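You operate a simulated robot arm through the tools that you are given. There is no shell and no other tool. Be economical: measure what you need, move in short steps, check, and stop when the job is done.

The job below is to be done with a simulated robot arm. You get a single attempt, and the scene is never put back.

## Task
Push the orange drawer shut.

Only the result counts: the job must be done as asked and must still hold three seconds after the hand-in. Knocking over, shifting, dropping, spilling or breaking anything else fails it.

## Robot
A 7-joint arm with a two-finger parallel gripper on a trunk, on a base that drives. Base frame: it is fixed to the floor where the robot stands at the start and does not move with it; the origin is under the middle of the robot, x ahead of it, y to its left, z up. Lengths are in m, angles in rad, forces in N, time in s.
With the tool pointing down near the work surface it reaches from about 0.22 to 0.74 m from the robot's upright axis, wherever it stands. Its first joint turns from -2.897 to 2.897 rad. Places, roughly: orange drawer [0.5, 0.1, 0.7]. Payload 1.57 kg.
The tool frame sits at the grasp point between the pads (the TCP): z along the fingers, y along the line on which they close. The tips reach 0.03 m beyond it. Largest opening 0.11 m; finger width 0.024, thickness 0.012; the body of the gripper, 0.048 by 0.112 m, starts 0.078 m behind the TCP.
Orientation is told as [roll, pitch, yaw] about the base's x, y, z axes, in that order, counted from this pose: with the fingers straight down and closing along the base's y, the tool's x points along the base's -x, its y along +y and its z along -z.

## Interface
- The arm moves only by the tool play_rows. Its argument "commands" is a list of rows, each a list of 7 numbers: the shift along the base's x, y, z in units of 20 mm (1.0 is 20 mm), then the turn, a rotation vector about the base's x, y, z in units of 6 degrees (1.0 is 6 degrees), then the opening, from 0 (shut) to 1 (fully open). In form: [[x, y, z, ax, ay, az, jaw], ...]. A call has 1 to 10 rows; each row shifts and turns the commanded pose from where the row before left it. A call with a number of a shift or a turn outside -1 to 1 is refused whole. Rows are played at 5 a second. More than 0.05 m and 0.15 rad between two rows, or a gripper value outside its range, and nothing of the call is played. A pose out of reach is approached as far as the arm can. The call stops where the force on the tool passes 40 N (or 10 N more than at its start, if that is more) or the arm is blocked; 0.2 s more then pass. The fingers move at their own pace (about 0.045 m/s each) and stop on an object; they squeeze with about 32 N. The grip force told is the motor's: it shows also when the fingers shut on nothing. Time passes only in rows, and 0.2 s behind the last, so rows that do not move let the fingers close. The reply holds the time, the measured pose of the TCP, the force on the tool along the base axes, the opening and the grip force, in the units named above and with some noise, with the torque about the TCP (base axes, N m) and any sound that the robot's microphone picked up.
- Cameras (640 x 400 px; columns grow to the right, rows downward): "scene" is now at [0.0089, 0.1689, 1.3472]; the picture's right is [0.19, -0.98, 0.00], its down [-0.82, -0.16, -0.55] and it looks along [0.54, 0.11, -0.84] (base axes); focal length 292 px, centre (320, 200). "wrist" rides on the gripper at [0.07, 0.016, -0.141] in the tool frame; the picture's right is [-0.23, 0.97, 0.00], its down [-0.86, -0.20, -0.48] and it looks along [-0.47, -0.11, 0.88] (tool axes); focal length 222 px, centre (320, 200). There is no depth. A picture from a camera that has moved, and an enlarged one, comes with that camera's place and axes in the base frame and with its lens.
- snapshot(camera): a new picture of that camera. The clock stands still meanwhile.
- slide_trunk(by): slides the trunk up (or, below 0, down) by that many m; the arm and the scene camera ride with it, the base frame stays. It gives what a move gives, with no picture.
- base_move(legs): drives the robot by 1 to 6 legs, each [ahead, turn to the left] in m and rad, along the robot's own axes; the way and the turn of a leg run together, so that a leg with both is an arc; at most 1.5 m and 3.142 rad a leg. The arm and the cameras ride along, it lands a little off, and it stops where it bumps. It gives what a move gives.
- head_to(pan, tilt): turns the head with the scene camera to pan (to the left, within 2.705 rad either way) and tilt (down, from -0.506 to 1.204), counted from straight ahead of the robot. It gives what a move gives.
- inspect(camera, box): a new picture of the part [left, top, right, bottom] of that camera's present view, enlarged. The clock stands still meanwhile.
- finish_job(): hands the job in; it is judged then, once.

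Go step by step. Nothing tells you exact positions but the pictures and the camera data: compare them with the known pose of the tool, close in by small moves and look again before you grip or let go. The budget is 120 turns and 82 pictures, counting those below and the enlarged ones. Unless the task says otherwise, let go and move clear before handing in, and close with one line.

The tools are called as a command line: name --pt "numbers of a row" for each row, then --argument value for the rest, lists and objects as JSON in quotes. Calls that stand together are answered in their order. play_rows: Moves the arm, as the interface text tells. Its arguments: {"type":"object","properties":{"commands":{"type":"array"}},"required":["commands"]} The other tools are called the same way: slide_trunk (by) slides the trunk up or down; base_move (legs) drives the base; head_to (pan, tilt) turns the head that bears the scene camera; snapshot (camera) takes a picture; inspect (camera, box) takes an enlarged picture of a part of a camera's view; finish_job () hands the job in.

At the start:

```text
time_s: 0.0
ee_pos: [0.5262, 0.1781, 0.918]
tcp_rot: [0.0, 0.0, 0.0]
force: [0.1, 0.7, -0.9]
torque: [-0.01, 0.0, -0.02]
gripper_width: 0.1099
grip_force: 0.0
trunk travel left (down, up): [-0.3, 0.29]
robot x, y, heading: [0.0002, 0.0014, 0.002]
head pan, tilt: [0.195, 0.99]
```

scene: 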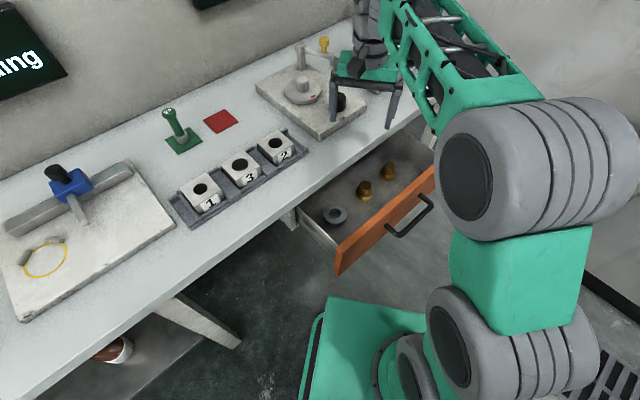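
wrist: 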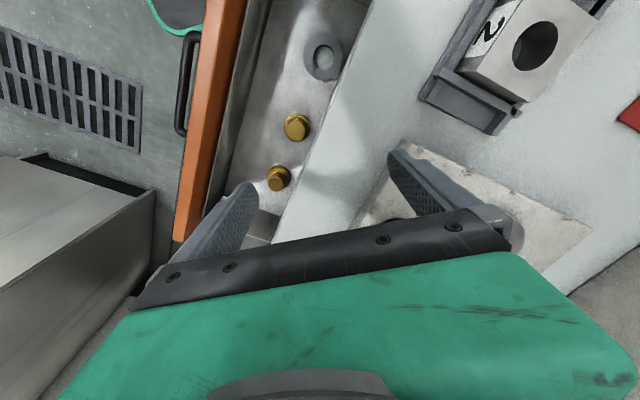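

The orange drawer stands open with its front facing about [-0.64, -0.77]. I put its handle near [0.42, 0.01, 0.70]. I'll shut the fingers, turn the tool to face the push direction and move out in front of the drawer while staying high.

play_rows --pt "-0.69 -1 0 0 0 0.83 0" --pt "-0.69 -1 0 0 0 0.83 0" --pt "-0.69 -1 0 0 0 0.83 0" --pt "-0.69 -1 0 0 0 0.83 0" --pt "-0.69 -1 0 0 0 0.83 0" --pt "-0.69 -1 0 0 0 0.83 0" --pt "-0.69 -1 0 0 0 0.83 0" --pt "-0.69 -1 0 0 0 0.83 0" --pt "-0.69 -1 0 0 0 0.83 0" --pt "-0.69 -1 0 0 0 0.83 0"

```text
time_s: 2.2
ee_pos: [0.3878, -0.0197, 0.9181]
tcp_rot: [0.0, -0.001, 0.87]
force: [0.1, 0.2, -0.3]
torque: [0.04, 0.0, 0.01]
gripper_width: 0.0
grip_force: 21.6
trunk travel left (down, up): [-0.3, 0.29]
robot x, y, heading: [0.001, 0.0001, -0.006]
head pan, tilt: [0.195, 0.99]
```

The tool is now at about [0.388, -0.020], turned 50° and still high. I'll look from both cameras to refine where the handle and drawer front are.

snapshot --camera "scene"

snapshot --camera "wrist"

```text
79 pictures are left
camera scene: at [0.009, 0.1689, 1.3472], right [0.19, -0.98, 0.0], down [-0.82, -0.16, -0.55], along [0.54, 0.11, -0.84], focal length 292 px, centre (320, 200)
```

scene: 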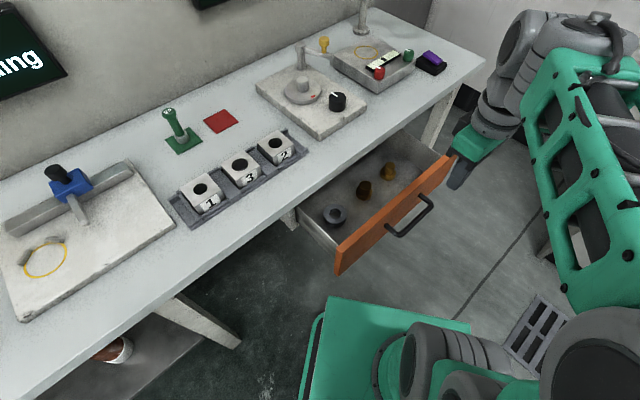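

```text
78 pictures are left
camera wrist: at [0.3311, -0.0641, 1.0583], right [-0.6, 0.8, 0.0], down [0.7, 0.53, 0.48], along [0.38, 0.29, -0.88], focal length 222 px, centre (320, 200)
```

wrist: 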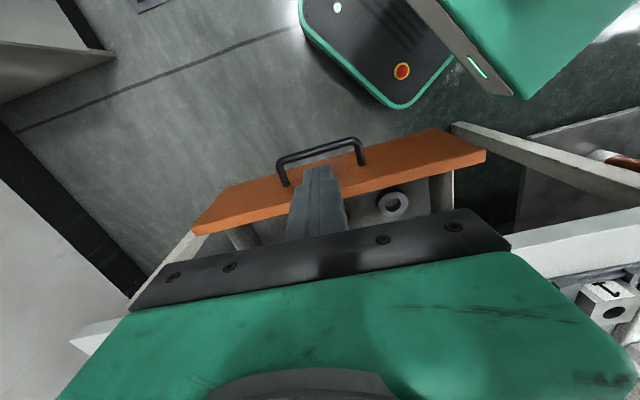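

The handle bar is near [0.42, 0.01, 0.67] and the push direction is about [0.61, 0.80]. I'll back off a little in front of the handle, then go down most of the way.

play_rows --pt "-0.5 -1 0 0 0 0.14 0" --pt "-0.6 -1 0 0 0 0.14 0" --pt "0 -0.1 -1 0 0 0 0" --pt "0 0 -1 0 0 0 0" --pt "0 0 -1 0 0 0 0" --pt "0 0 -1 0 0 0 0" --pt "0 0 -1 0 0 0 0" --pt "0 0 -1 0 0 0 0" --pt "0 0 -1 0 0 0 0" --pt "0 0 -1 0 0 0 0"

snapshot --camera "wrist"

snapshot --camera "scene"

```text
time_s: 4.4
ee_pos: [0.3666, -0.0628, 0.7597]
tcp_rot: [0.0, -0.001, 0.898]
force: [0.1, 0.1, 0.6]
torque: [0.01, -0.02, 0.0]
gripper_width: 0.0001
grip_force: 21.4
trunk travel left (down, up): [-0.3, 0.29]
robot x, y, heading: [0.0015, -0.0013, 0.0]
head pan, tilt: [0.195, 0.99]
```

```text
77 pictures are left
camera wrist: at [0.311, -0.1087, 0.8994], right [-0.62, 0.78, 0.0], down [0.69, 0.55, 0.48], along [0.38, 0.3, -0.88], focal length 222 px, centre (320, 200)
```

wrist: 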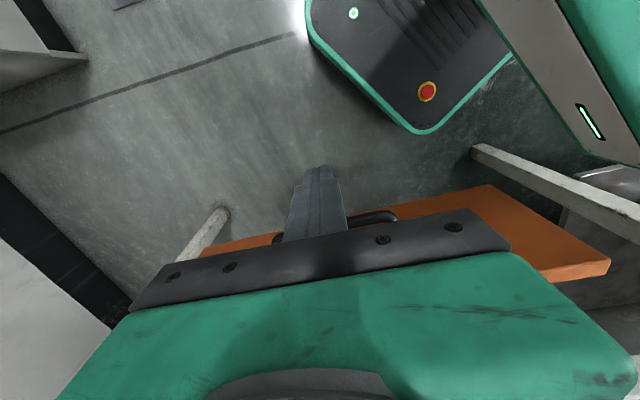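

```text
76 pictures are left
camera scene: at [0.0088, 0.1688, 1.3472], right [0.19, -0.98, 0.0], down [-0.82, -0.16, -0.55], along [0.54, 0.11, -0.84], focal length 292 px, centre (320, 200)
```

scene: 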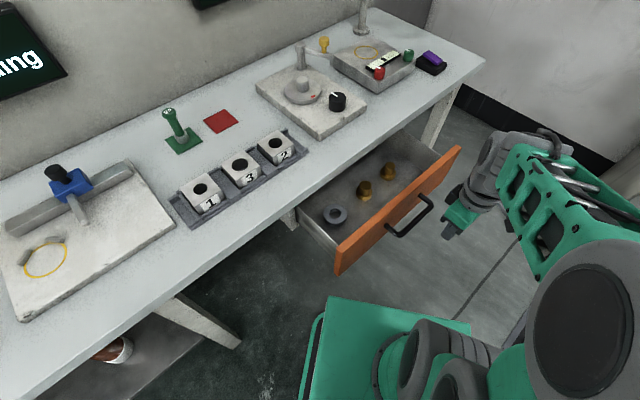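

The fingers are in front of the handle and roughly centred on it. I'll go down to bar height, then ease forward toward contact.

play_rows --pt "0 0 -1 0 0 0 0" --pt "0 0 -1 0 0 0 0" --pt "0 0 -1 0 0 0 0" --pt "0 0 -1 0 0 0 0" --pt "0 0 -0.3 0 0 0 0" --pt "0.6 0.8 0 0 0 0 0" --pt "0.6 0.8 0 0 0 0 0"

snapshot --camera "scene"

snapshot --camera "wrist"

```text
time_s: 6.0
ee_pos: [0.3899, -0.0307, 0.6714]
tcp_rot: [-0.001, 0.001, 0.899]
force: [-0.4, -0.4, -0.2]
torque: [0.01, -0.01, 0.01]
gripper_width: 0.0001
grip_force: 20.9
trunk travel left (down, up): [-0.3, 0.29]
robot x, y, heading: [0.0011, 0.0013, 0.004]
head pan, tilt: [0.195, 0.99]
```

```text
75 pictures are left
camera scene: at [0.0088, 0.1687, 1.3472], right [0.19, -0.98, 0.0], down [-0.82, -0.16, -0.55], along [0.54, 0.11, -0.84], focal length 292 px, centre (320, 200)
```

scene: 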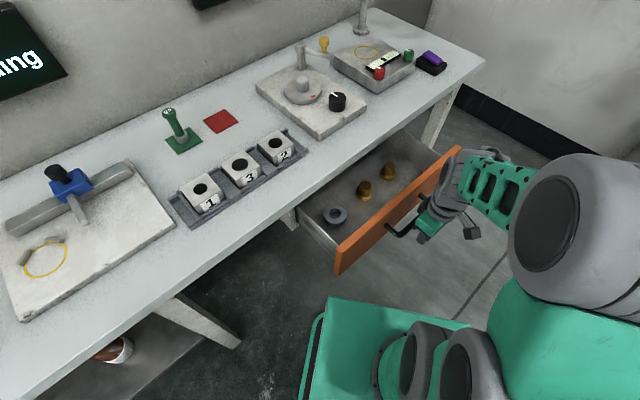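

```text
74 pictures are left
camera wrist: at [0.3341, -0.0759, 0.8113], right [-0.62, 0.78, 0.0], down [0.69, 0.54, 0.48], along [0.38, 0.3, -0.88], focal length 222 px, centre (320, 200)
```

wrist: 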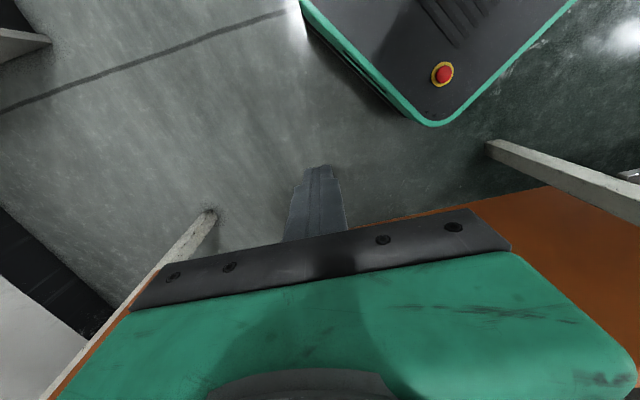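

There's no contact yet, and the fingers are level with the bar. I'll move forward in small steps until I feel it.

play_rows --pt "0.3 0.4 0 0 0 0 0" --pt "0.3 0.4 0 0 0 0 0" --pt "0.3 0.4 0 0 0 0 0" --pt "0.3 0.4 0 0 0 0 0" --pt "0.3 0.4 0 0 0 0 0"

inspect --camera "scene" --box '[280, 100, 520, 290]'

```text
time_s: 7.2
ee_pos: [0.4217, 0.0095, 0.6716]
tcp_rot: [0.0, 0.001, 0.897]
force: [-0.1, -0.2, 0.4]
torque: [0.02, 0.0, 0.03]
gripper_width: 0.0004
grip_force: 21.3
trunk travel left (down, up): [-0.3, 0.29]
robot x, y, heading: [0.0026, -0.003, -0.003]
head pan, tilt: [0.195, 0.99]
```

```text
2.11 times, centred on (400, 195) of scene
camera zoom: at [0.0088, 0.1688, 1.3472], right [0.19, -0.98, 0.0], down [-0.82, -0.16, -0.55], along [0.54, 0.11, -0.84], focal length 614 px, centre (152, 210)
```

zoom: 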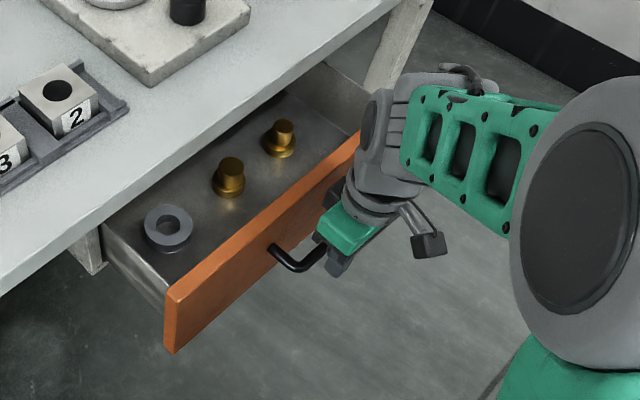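

The drawer front has shifted inward by about 2 cm, so the fingers are pushing the bar with very little force. I'll keep pushing gently.

play_rows --pt "0.3 0.4 0 0 0 0 0" --pt "0.3 0.4 0 0 0 0 0" --pt "0.3 0.4 0 0 0 0 0" --pt "0.3 0.4 0 0 0 0 0" --pt "0.3 0.4 0 0 0 0 0"

inspect --camera "scene" --box '[280, 100, 520, 290]'

snapshot --camera "wrist"

```text
time_s: 8.4
ee_pos: [0.4498, 0.0496, 0.671]
tcp_rot: [-0.001, 0.0, 0.9]
force: [0.5, 0.2, -0.2]
torque: [-0.03, 0.03, 0.0]
gripper_width: 0.0
grip_force: 21.6
trunk travel left (down, up): [-0.3, 0.29]
robot x, y, heading: [0.0014, 0.0028, -0.001]
head pan, tilt: [0.195, 0.99]
```

```text
2.11 times, centred on (400, 195) of scene
camera zoom: at [0.0089, 0.1688, 1.3472], right [0.19, -0.98, 0.0], down [-0.82, -0.16, -0.55], along [0.54, 0.11, -0.84], focal length 614 px, centre (152, 210)
```

zoom: 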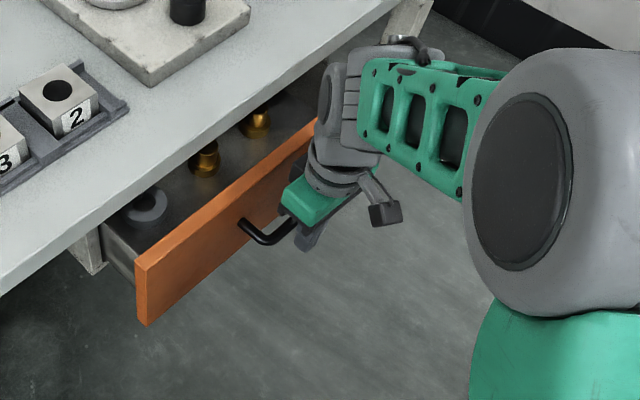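

```text
71 pictures are left
camera wrist: at [0.3945, 0.0041, 0.8119], right [-0.62, 0.78, 0.0], down [0.69, 0.54, 0.48], along [0.38, 0.3, -0.88], focal length 222 px, centre (320, 200)
```

wrist: 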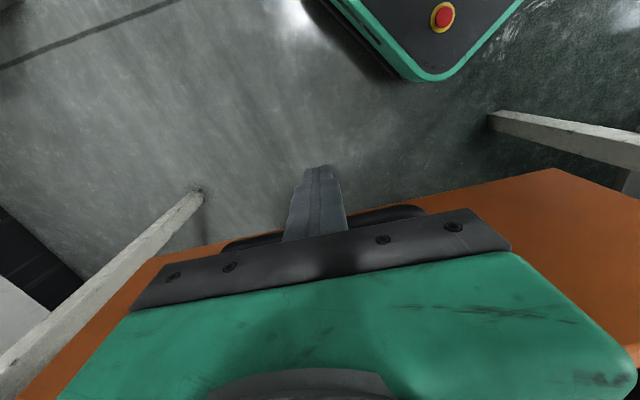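

The drawer is sliding in smoothly and about 0.07–0.1 m remains. I'll push on in the same direction.

play_rows --pt "0.3 0.4 0 0 0 0 0" --pt "0.3 0.4 0 0 0 0 0" --pt "0.3 0.4 0 0 0 0 0" --pt "0.3 0.4 0 0 0 0 0" --pt "0.3 0.4 0 0 0 0 0"

inspect --camera "scene" --box '[280, 100, 520, 290]'

```text
time_s: 9.6
ee_pos: [0.4811, 0.0884, 0.6724]
tcp_rot: [-0.002, -0.001, 0.899]
force: [-0.3, 0.1, 0.2]
torque: [-0.03, 0.02, 0.0]
gripper_width: 0.0
grip_force: 21.1
trunk travel left (down, up): [-0.3, 0.29]
robot x, y, heading: [0.0057, 0.0033, -0.003]
head pan, tilt: [0.195, 0.99]
```

```text
2.11 times, centred on (400, 195) of scene
camera zoom: at [0.0089, 0.1688, 1.3472], right [0.19, -0.98, 0.0], down [-0.82, -0.16, -0.55], along [0.54, 0.11, -0.84], focal length 614 px, centre (152, 210)
```

zoom: 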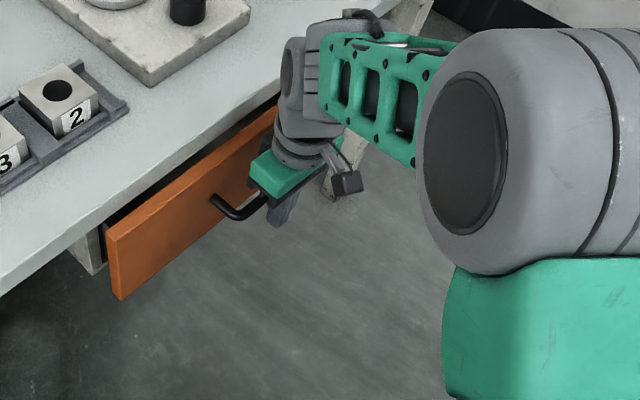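

Only a narrow gap is left. I'll take a few short steps and then check for contact and for clearance to the table edge.

play_rows --pt "0.3 0.4 0 0 0 0 0" --pt "0.3 0.4 0 0 0 0 0" --pt "0.15 0.2 0 0 0 0 0"

inspect --camera "scene" --box '[280, 100, 520, 290]'

snapshot --camera "wrist"

```text
time_s: 10.4
ee_pos: [0.4954, 0.1089, 0.6708]
tcp_rot: [-0.001, 0.001, 0.899]
force: [-0.5, -0.5, 0.2]
torque: [0.01, -0.03, 0.0]
gripper_width: 0.0
grip_force: 21.4
trunk travel left (down, up): [-0.3, 0.29]
robot x, y, heading: [-0.0018, 0.0001, -0.003]
head pan, tilt: [0.195, 0.99]
```

```text
2.11 times, centred on (400, 195) of scene
camera zoom: at [0.0089, 0.1688, 1.3472], right [0.19, -0.98, 0.0], down [-0.82, -0.16, -0.55], along [0.54, 0.11, -0.84], focal length 614 px, centre (152, 210)
```

zoom: 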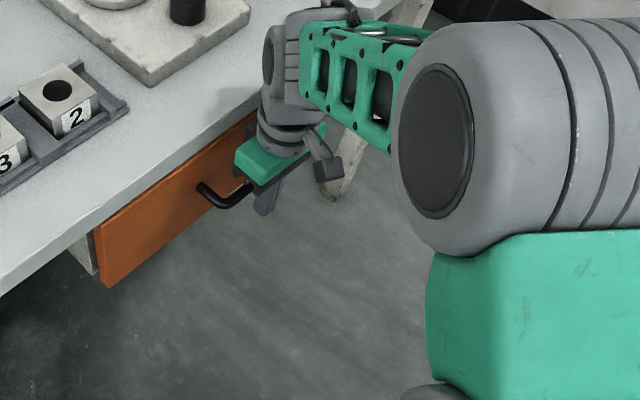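

```text
68 pictures are left
camera wrist: at [0.44, 0.063, 0.8119], right [-0.62, 0.78, 0.0], down [0.69, 0.54, 0.48], along [0.38, 0.3, -0.88], focal length 222 px, centre (320, 200)
```

wrist: 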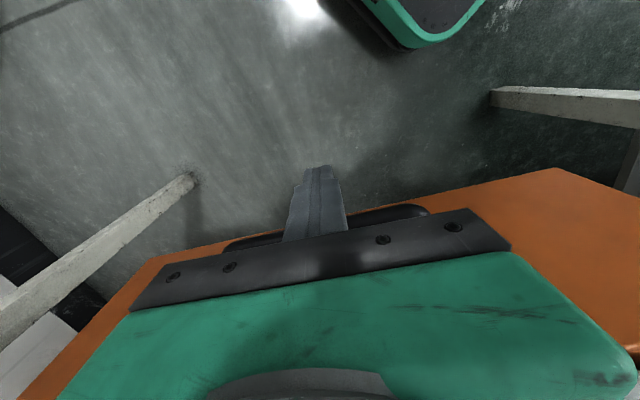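

Still no resistance, and the drawer front is nearly under the table edge. I'll keep going in small steps and expect a stop soon.

play_rows --pt "0.15 0.2 0 0 0 0 0" --pt "0.15 0.2 0 0 0 0 0" --pt "0.15 0.2 0 0 0 0 0" --pt "0.15 0.2 0 0 0 0 0"

inspect --camera "scene" --box '[280, 100, 520, 290]'

```text
time_s: 11.4
ee_pos: [0.5021, 0.1181, 0.6699]
tcp_rot: [0.006, 0.013, 0.888]
force: [-8.2, -10.3, 5.4]
torque: [0.35, -0.15, 0.16]
gripper_width: 0.0002
grip_force: 21.4
trunk travel left (down, up): [-0.3, 0.29]
robot x, y, heading: [0.0, -0.0013, -0.001]
head pan, tilt: [0.195, 0.99]
stopped in row 4: the force on the tool passed its limit at 46 N (the readings are from after the stop); the commanded pose is now the measured one
```

```text
2.11 times, centred on (400, 195) of scene
camera zoom: at [0.0081, 0.1678, 1.3474], right [0.19, -0.98, 0.0], down [-0.82, -0.16, -0.55], along [0.54, 0.1, -0.83], focal length 614 px, centre (152, 210)
```

zoom: 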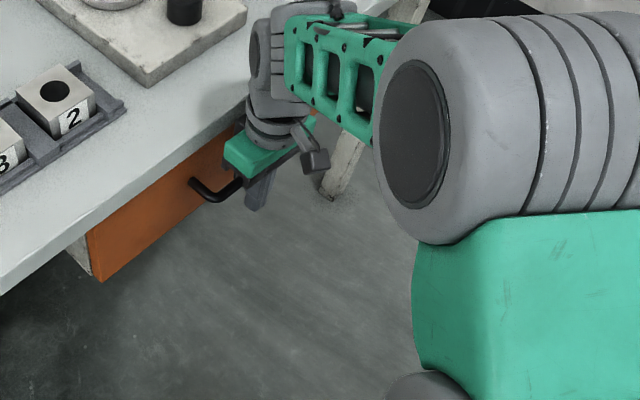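

It stopped at 46 N. The torque points to contact about 3 cm above the TCP, which is the handle bar and not the gripper body hitting the table. I'll back off and check that the drawer is flush.

play_rows --pt "-0.3 -0.4 0 0 0 0 0" --pt "-0.6 -0.8 0 0 0 0 0" --pt "-0.6 -0.8 0 0 0 0 0" --pt "-0.6 -0.8 0 0 0 0 0" --pt "-0.6 -0.8 0 0 0 0 0" --pt "-0.6 -0.8 0 0 0 0 0" --pt "-0.6 -0.8 0 0 0 0 0"

inspect --camera "scene" --box '[280, 100, 520, 290]'

snapshot --camera "wrist"

```text
time_s: 13.0
ee_pos: [0.4272, 0.0156, 0.6693]
tcp_rot: [0.006, 0.011, 0.889]
force: [-0.3, -0.1, -0.1]
torque: [-0.03, 0.03, 0.01]
gripper_width: 0.0
grip_force: 21.3
trunk travel left (down, up): [-0.3, 0.29]
robot x, y, heading: [0.0016, -0.0008, -0.002]
head pan, tilt: [0.195, 0.99]
```

```text
2.11 times, centred on (400, 195) of scene
camera zoom: at [0.0092, 0.1688, 1.3472], right [0.19, -0.98, 0.0], down [-0.82, -0.16, -0.55], along [0.54, 0.1, -0.84], focal length 614 px, centre (152, 210)
```

zoom: 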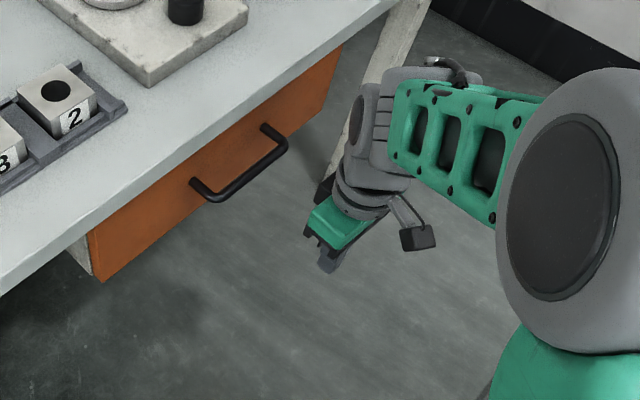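

```text
65 pictures are left
camera wrist: at [0.3709, -0.0281, 0.8115], right [-0.61, 0.79, 0.0], down [0.7, 0.54, 0.47], along [0.37, 0.29, -0.88], focal length 222 px, centre (320, 200)
```

wrist: 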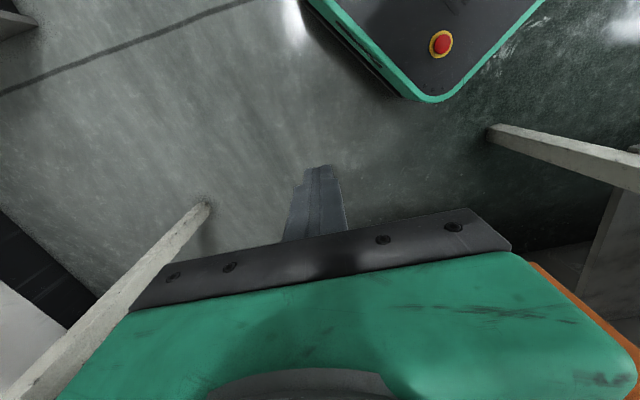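

The drawer looks shut. I'll zoom in on the left corner to check that no gap remains behind the front.

inspect --camera "scene" --box '[270, 185, 350, 240]'

inspect --camera "scene" --box '[360, 110, 440, 165]'

```text
7.27 times, centred on (310, 212) of scene
camera zoom: at [0.0092, 0.1688, 1.3472], right [0.19, -0.98, 0.0], down [-0.82, -0.16, -0.55], along [0.54, 0.1, -0.84], focal length 2121 px, centre (393, 109)
```

zoom: 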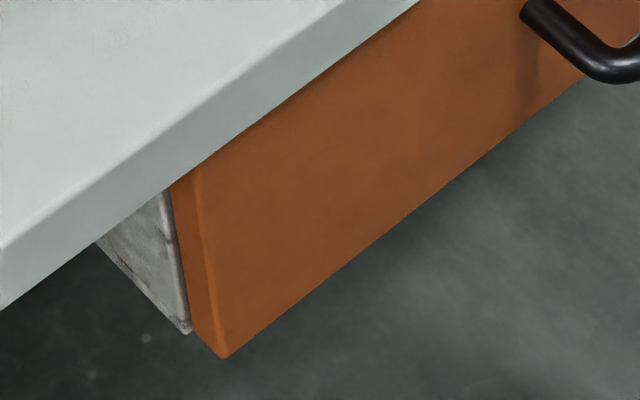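

```text
7.27 times, centred on (400, 138) of scene
camera zoom: at [0.0092, 0.1688, 1.3472], right [0.19, -0.98, 0.0], down [-0.82, -0.16, -0.55], along [0.54, 0.1, -0.84], focal length 2121 px, centre (-262, 654)
```

zoom: 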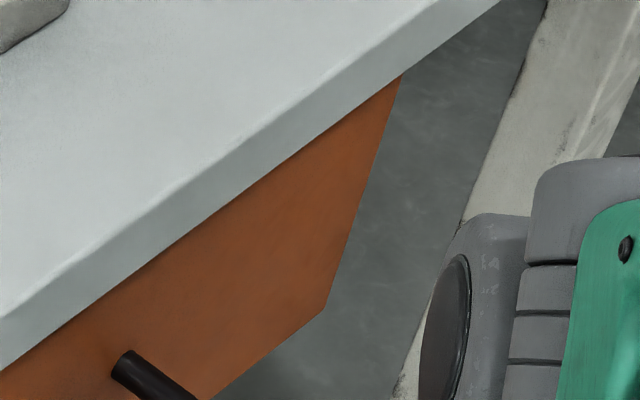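

The front sits tight against the cabinet side along its whole edge, the tool is clear, and nothing else has moved. I'm handing in now.

finish_job

```text
The job is handed in.
```

The orange drawer is pushed fully shut, the arm is clear of it, and the job is handed in.
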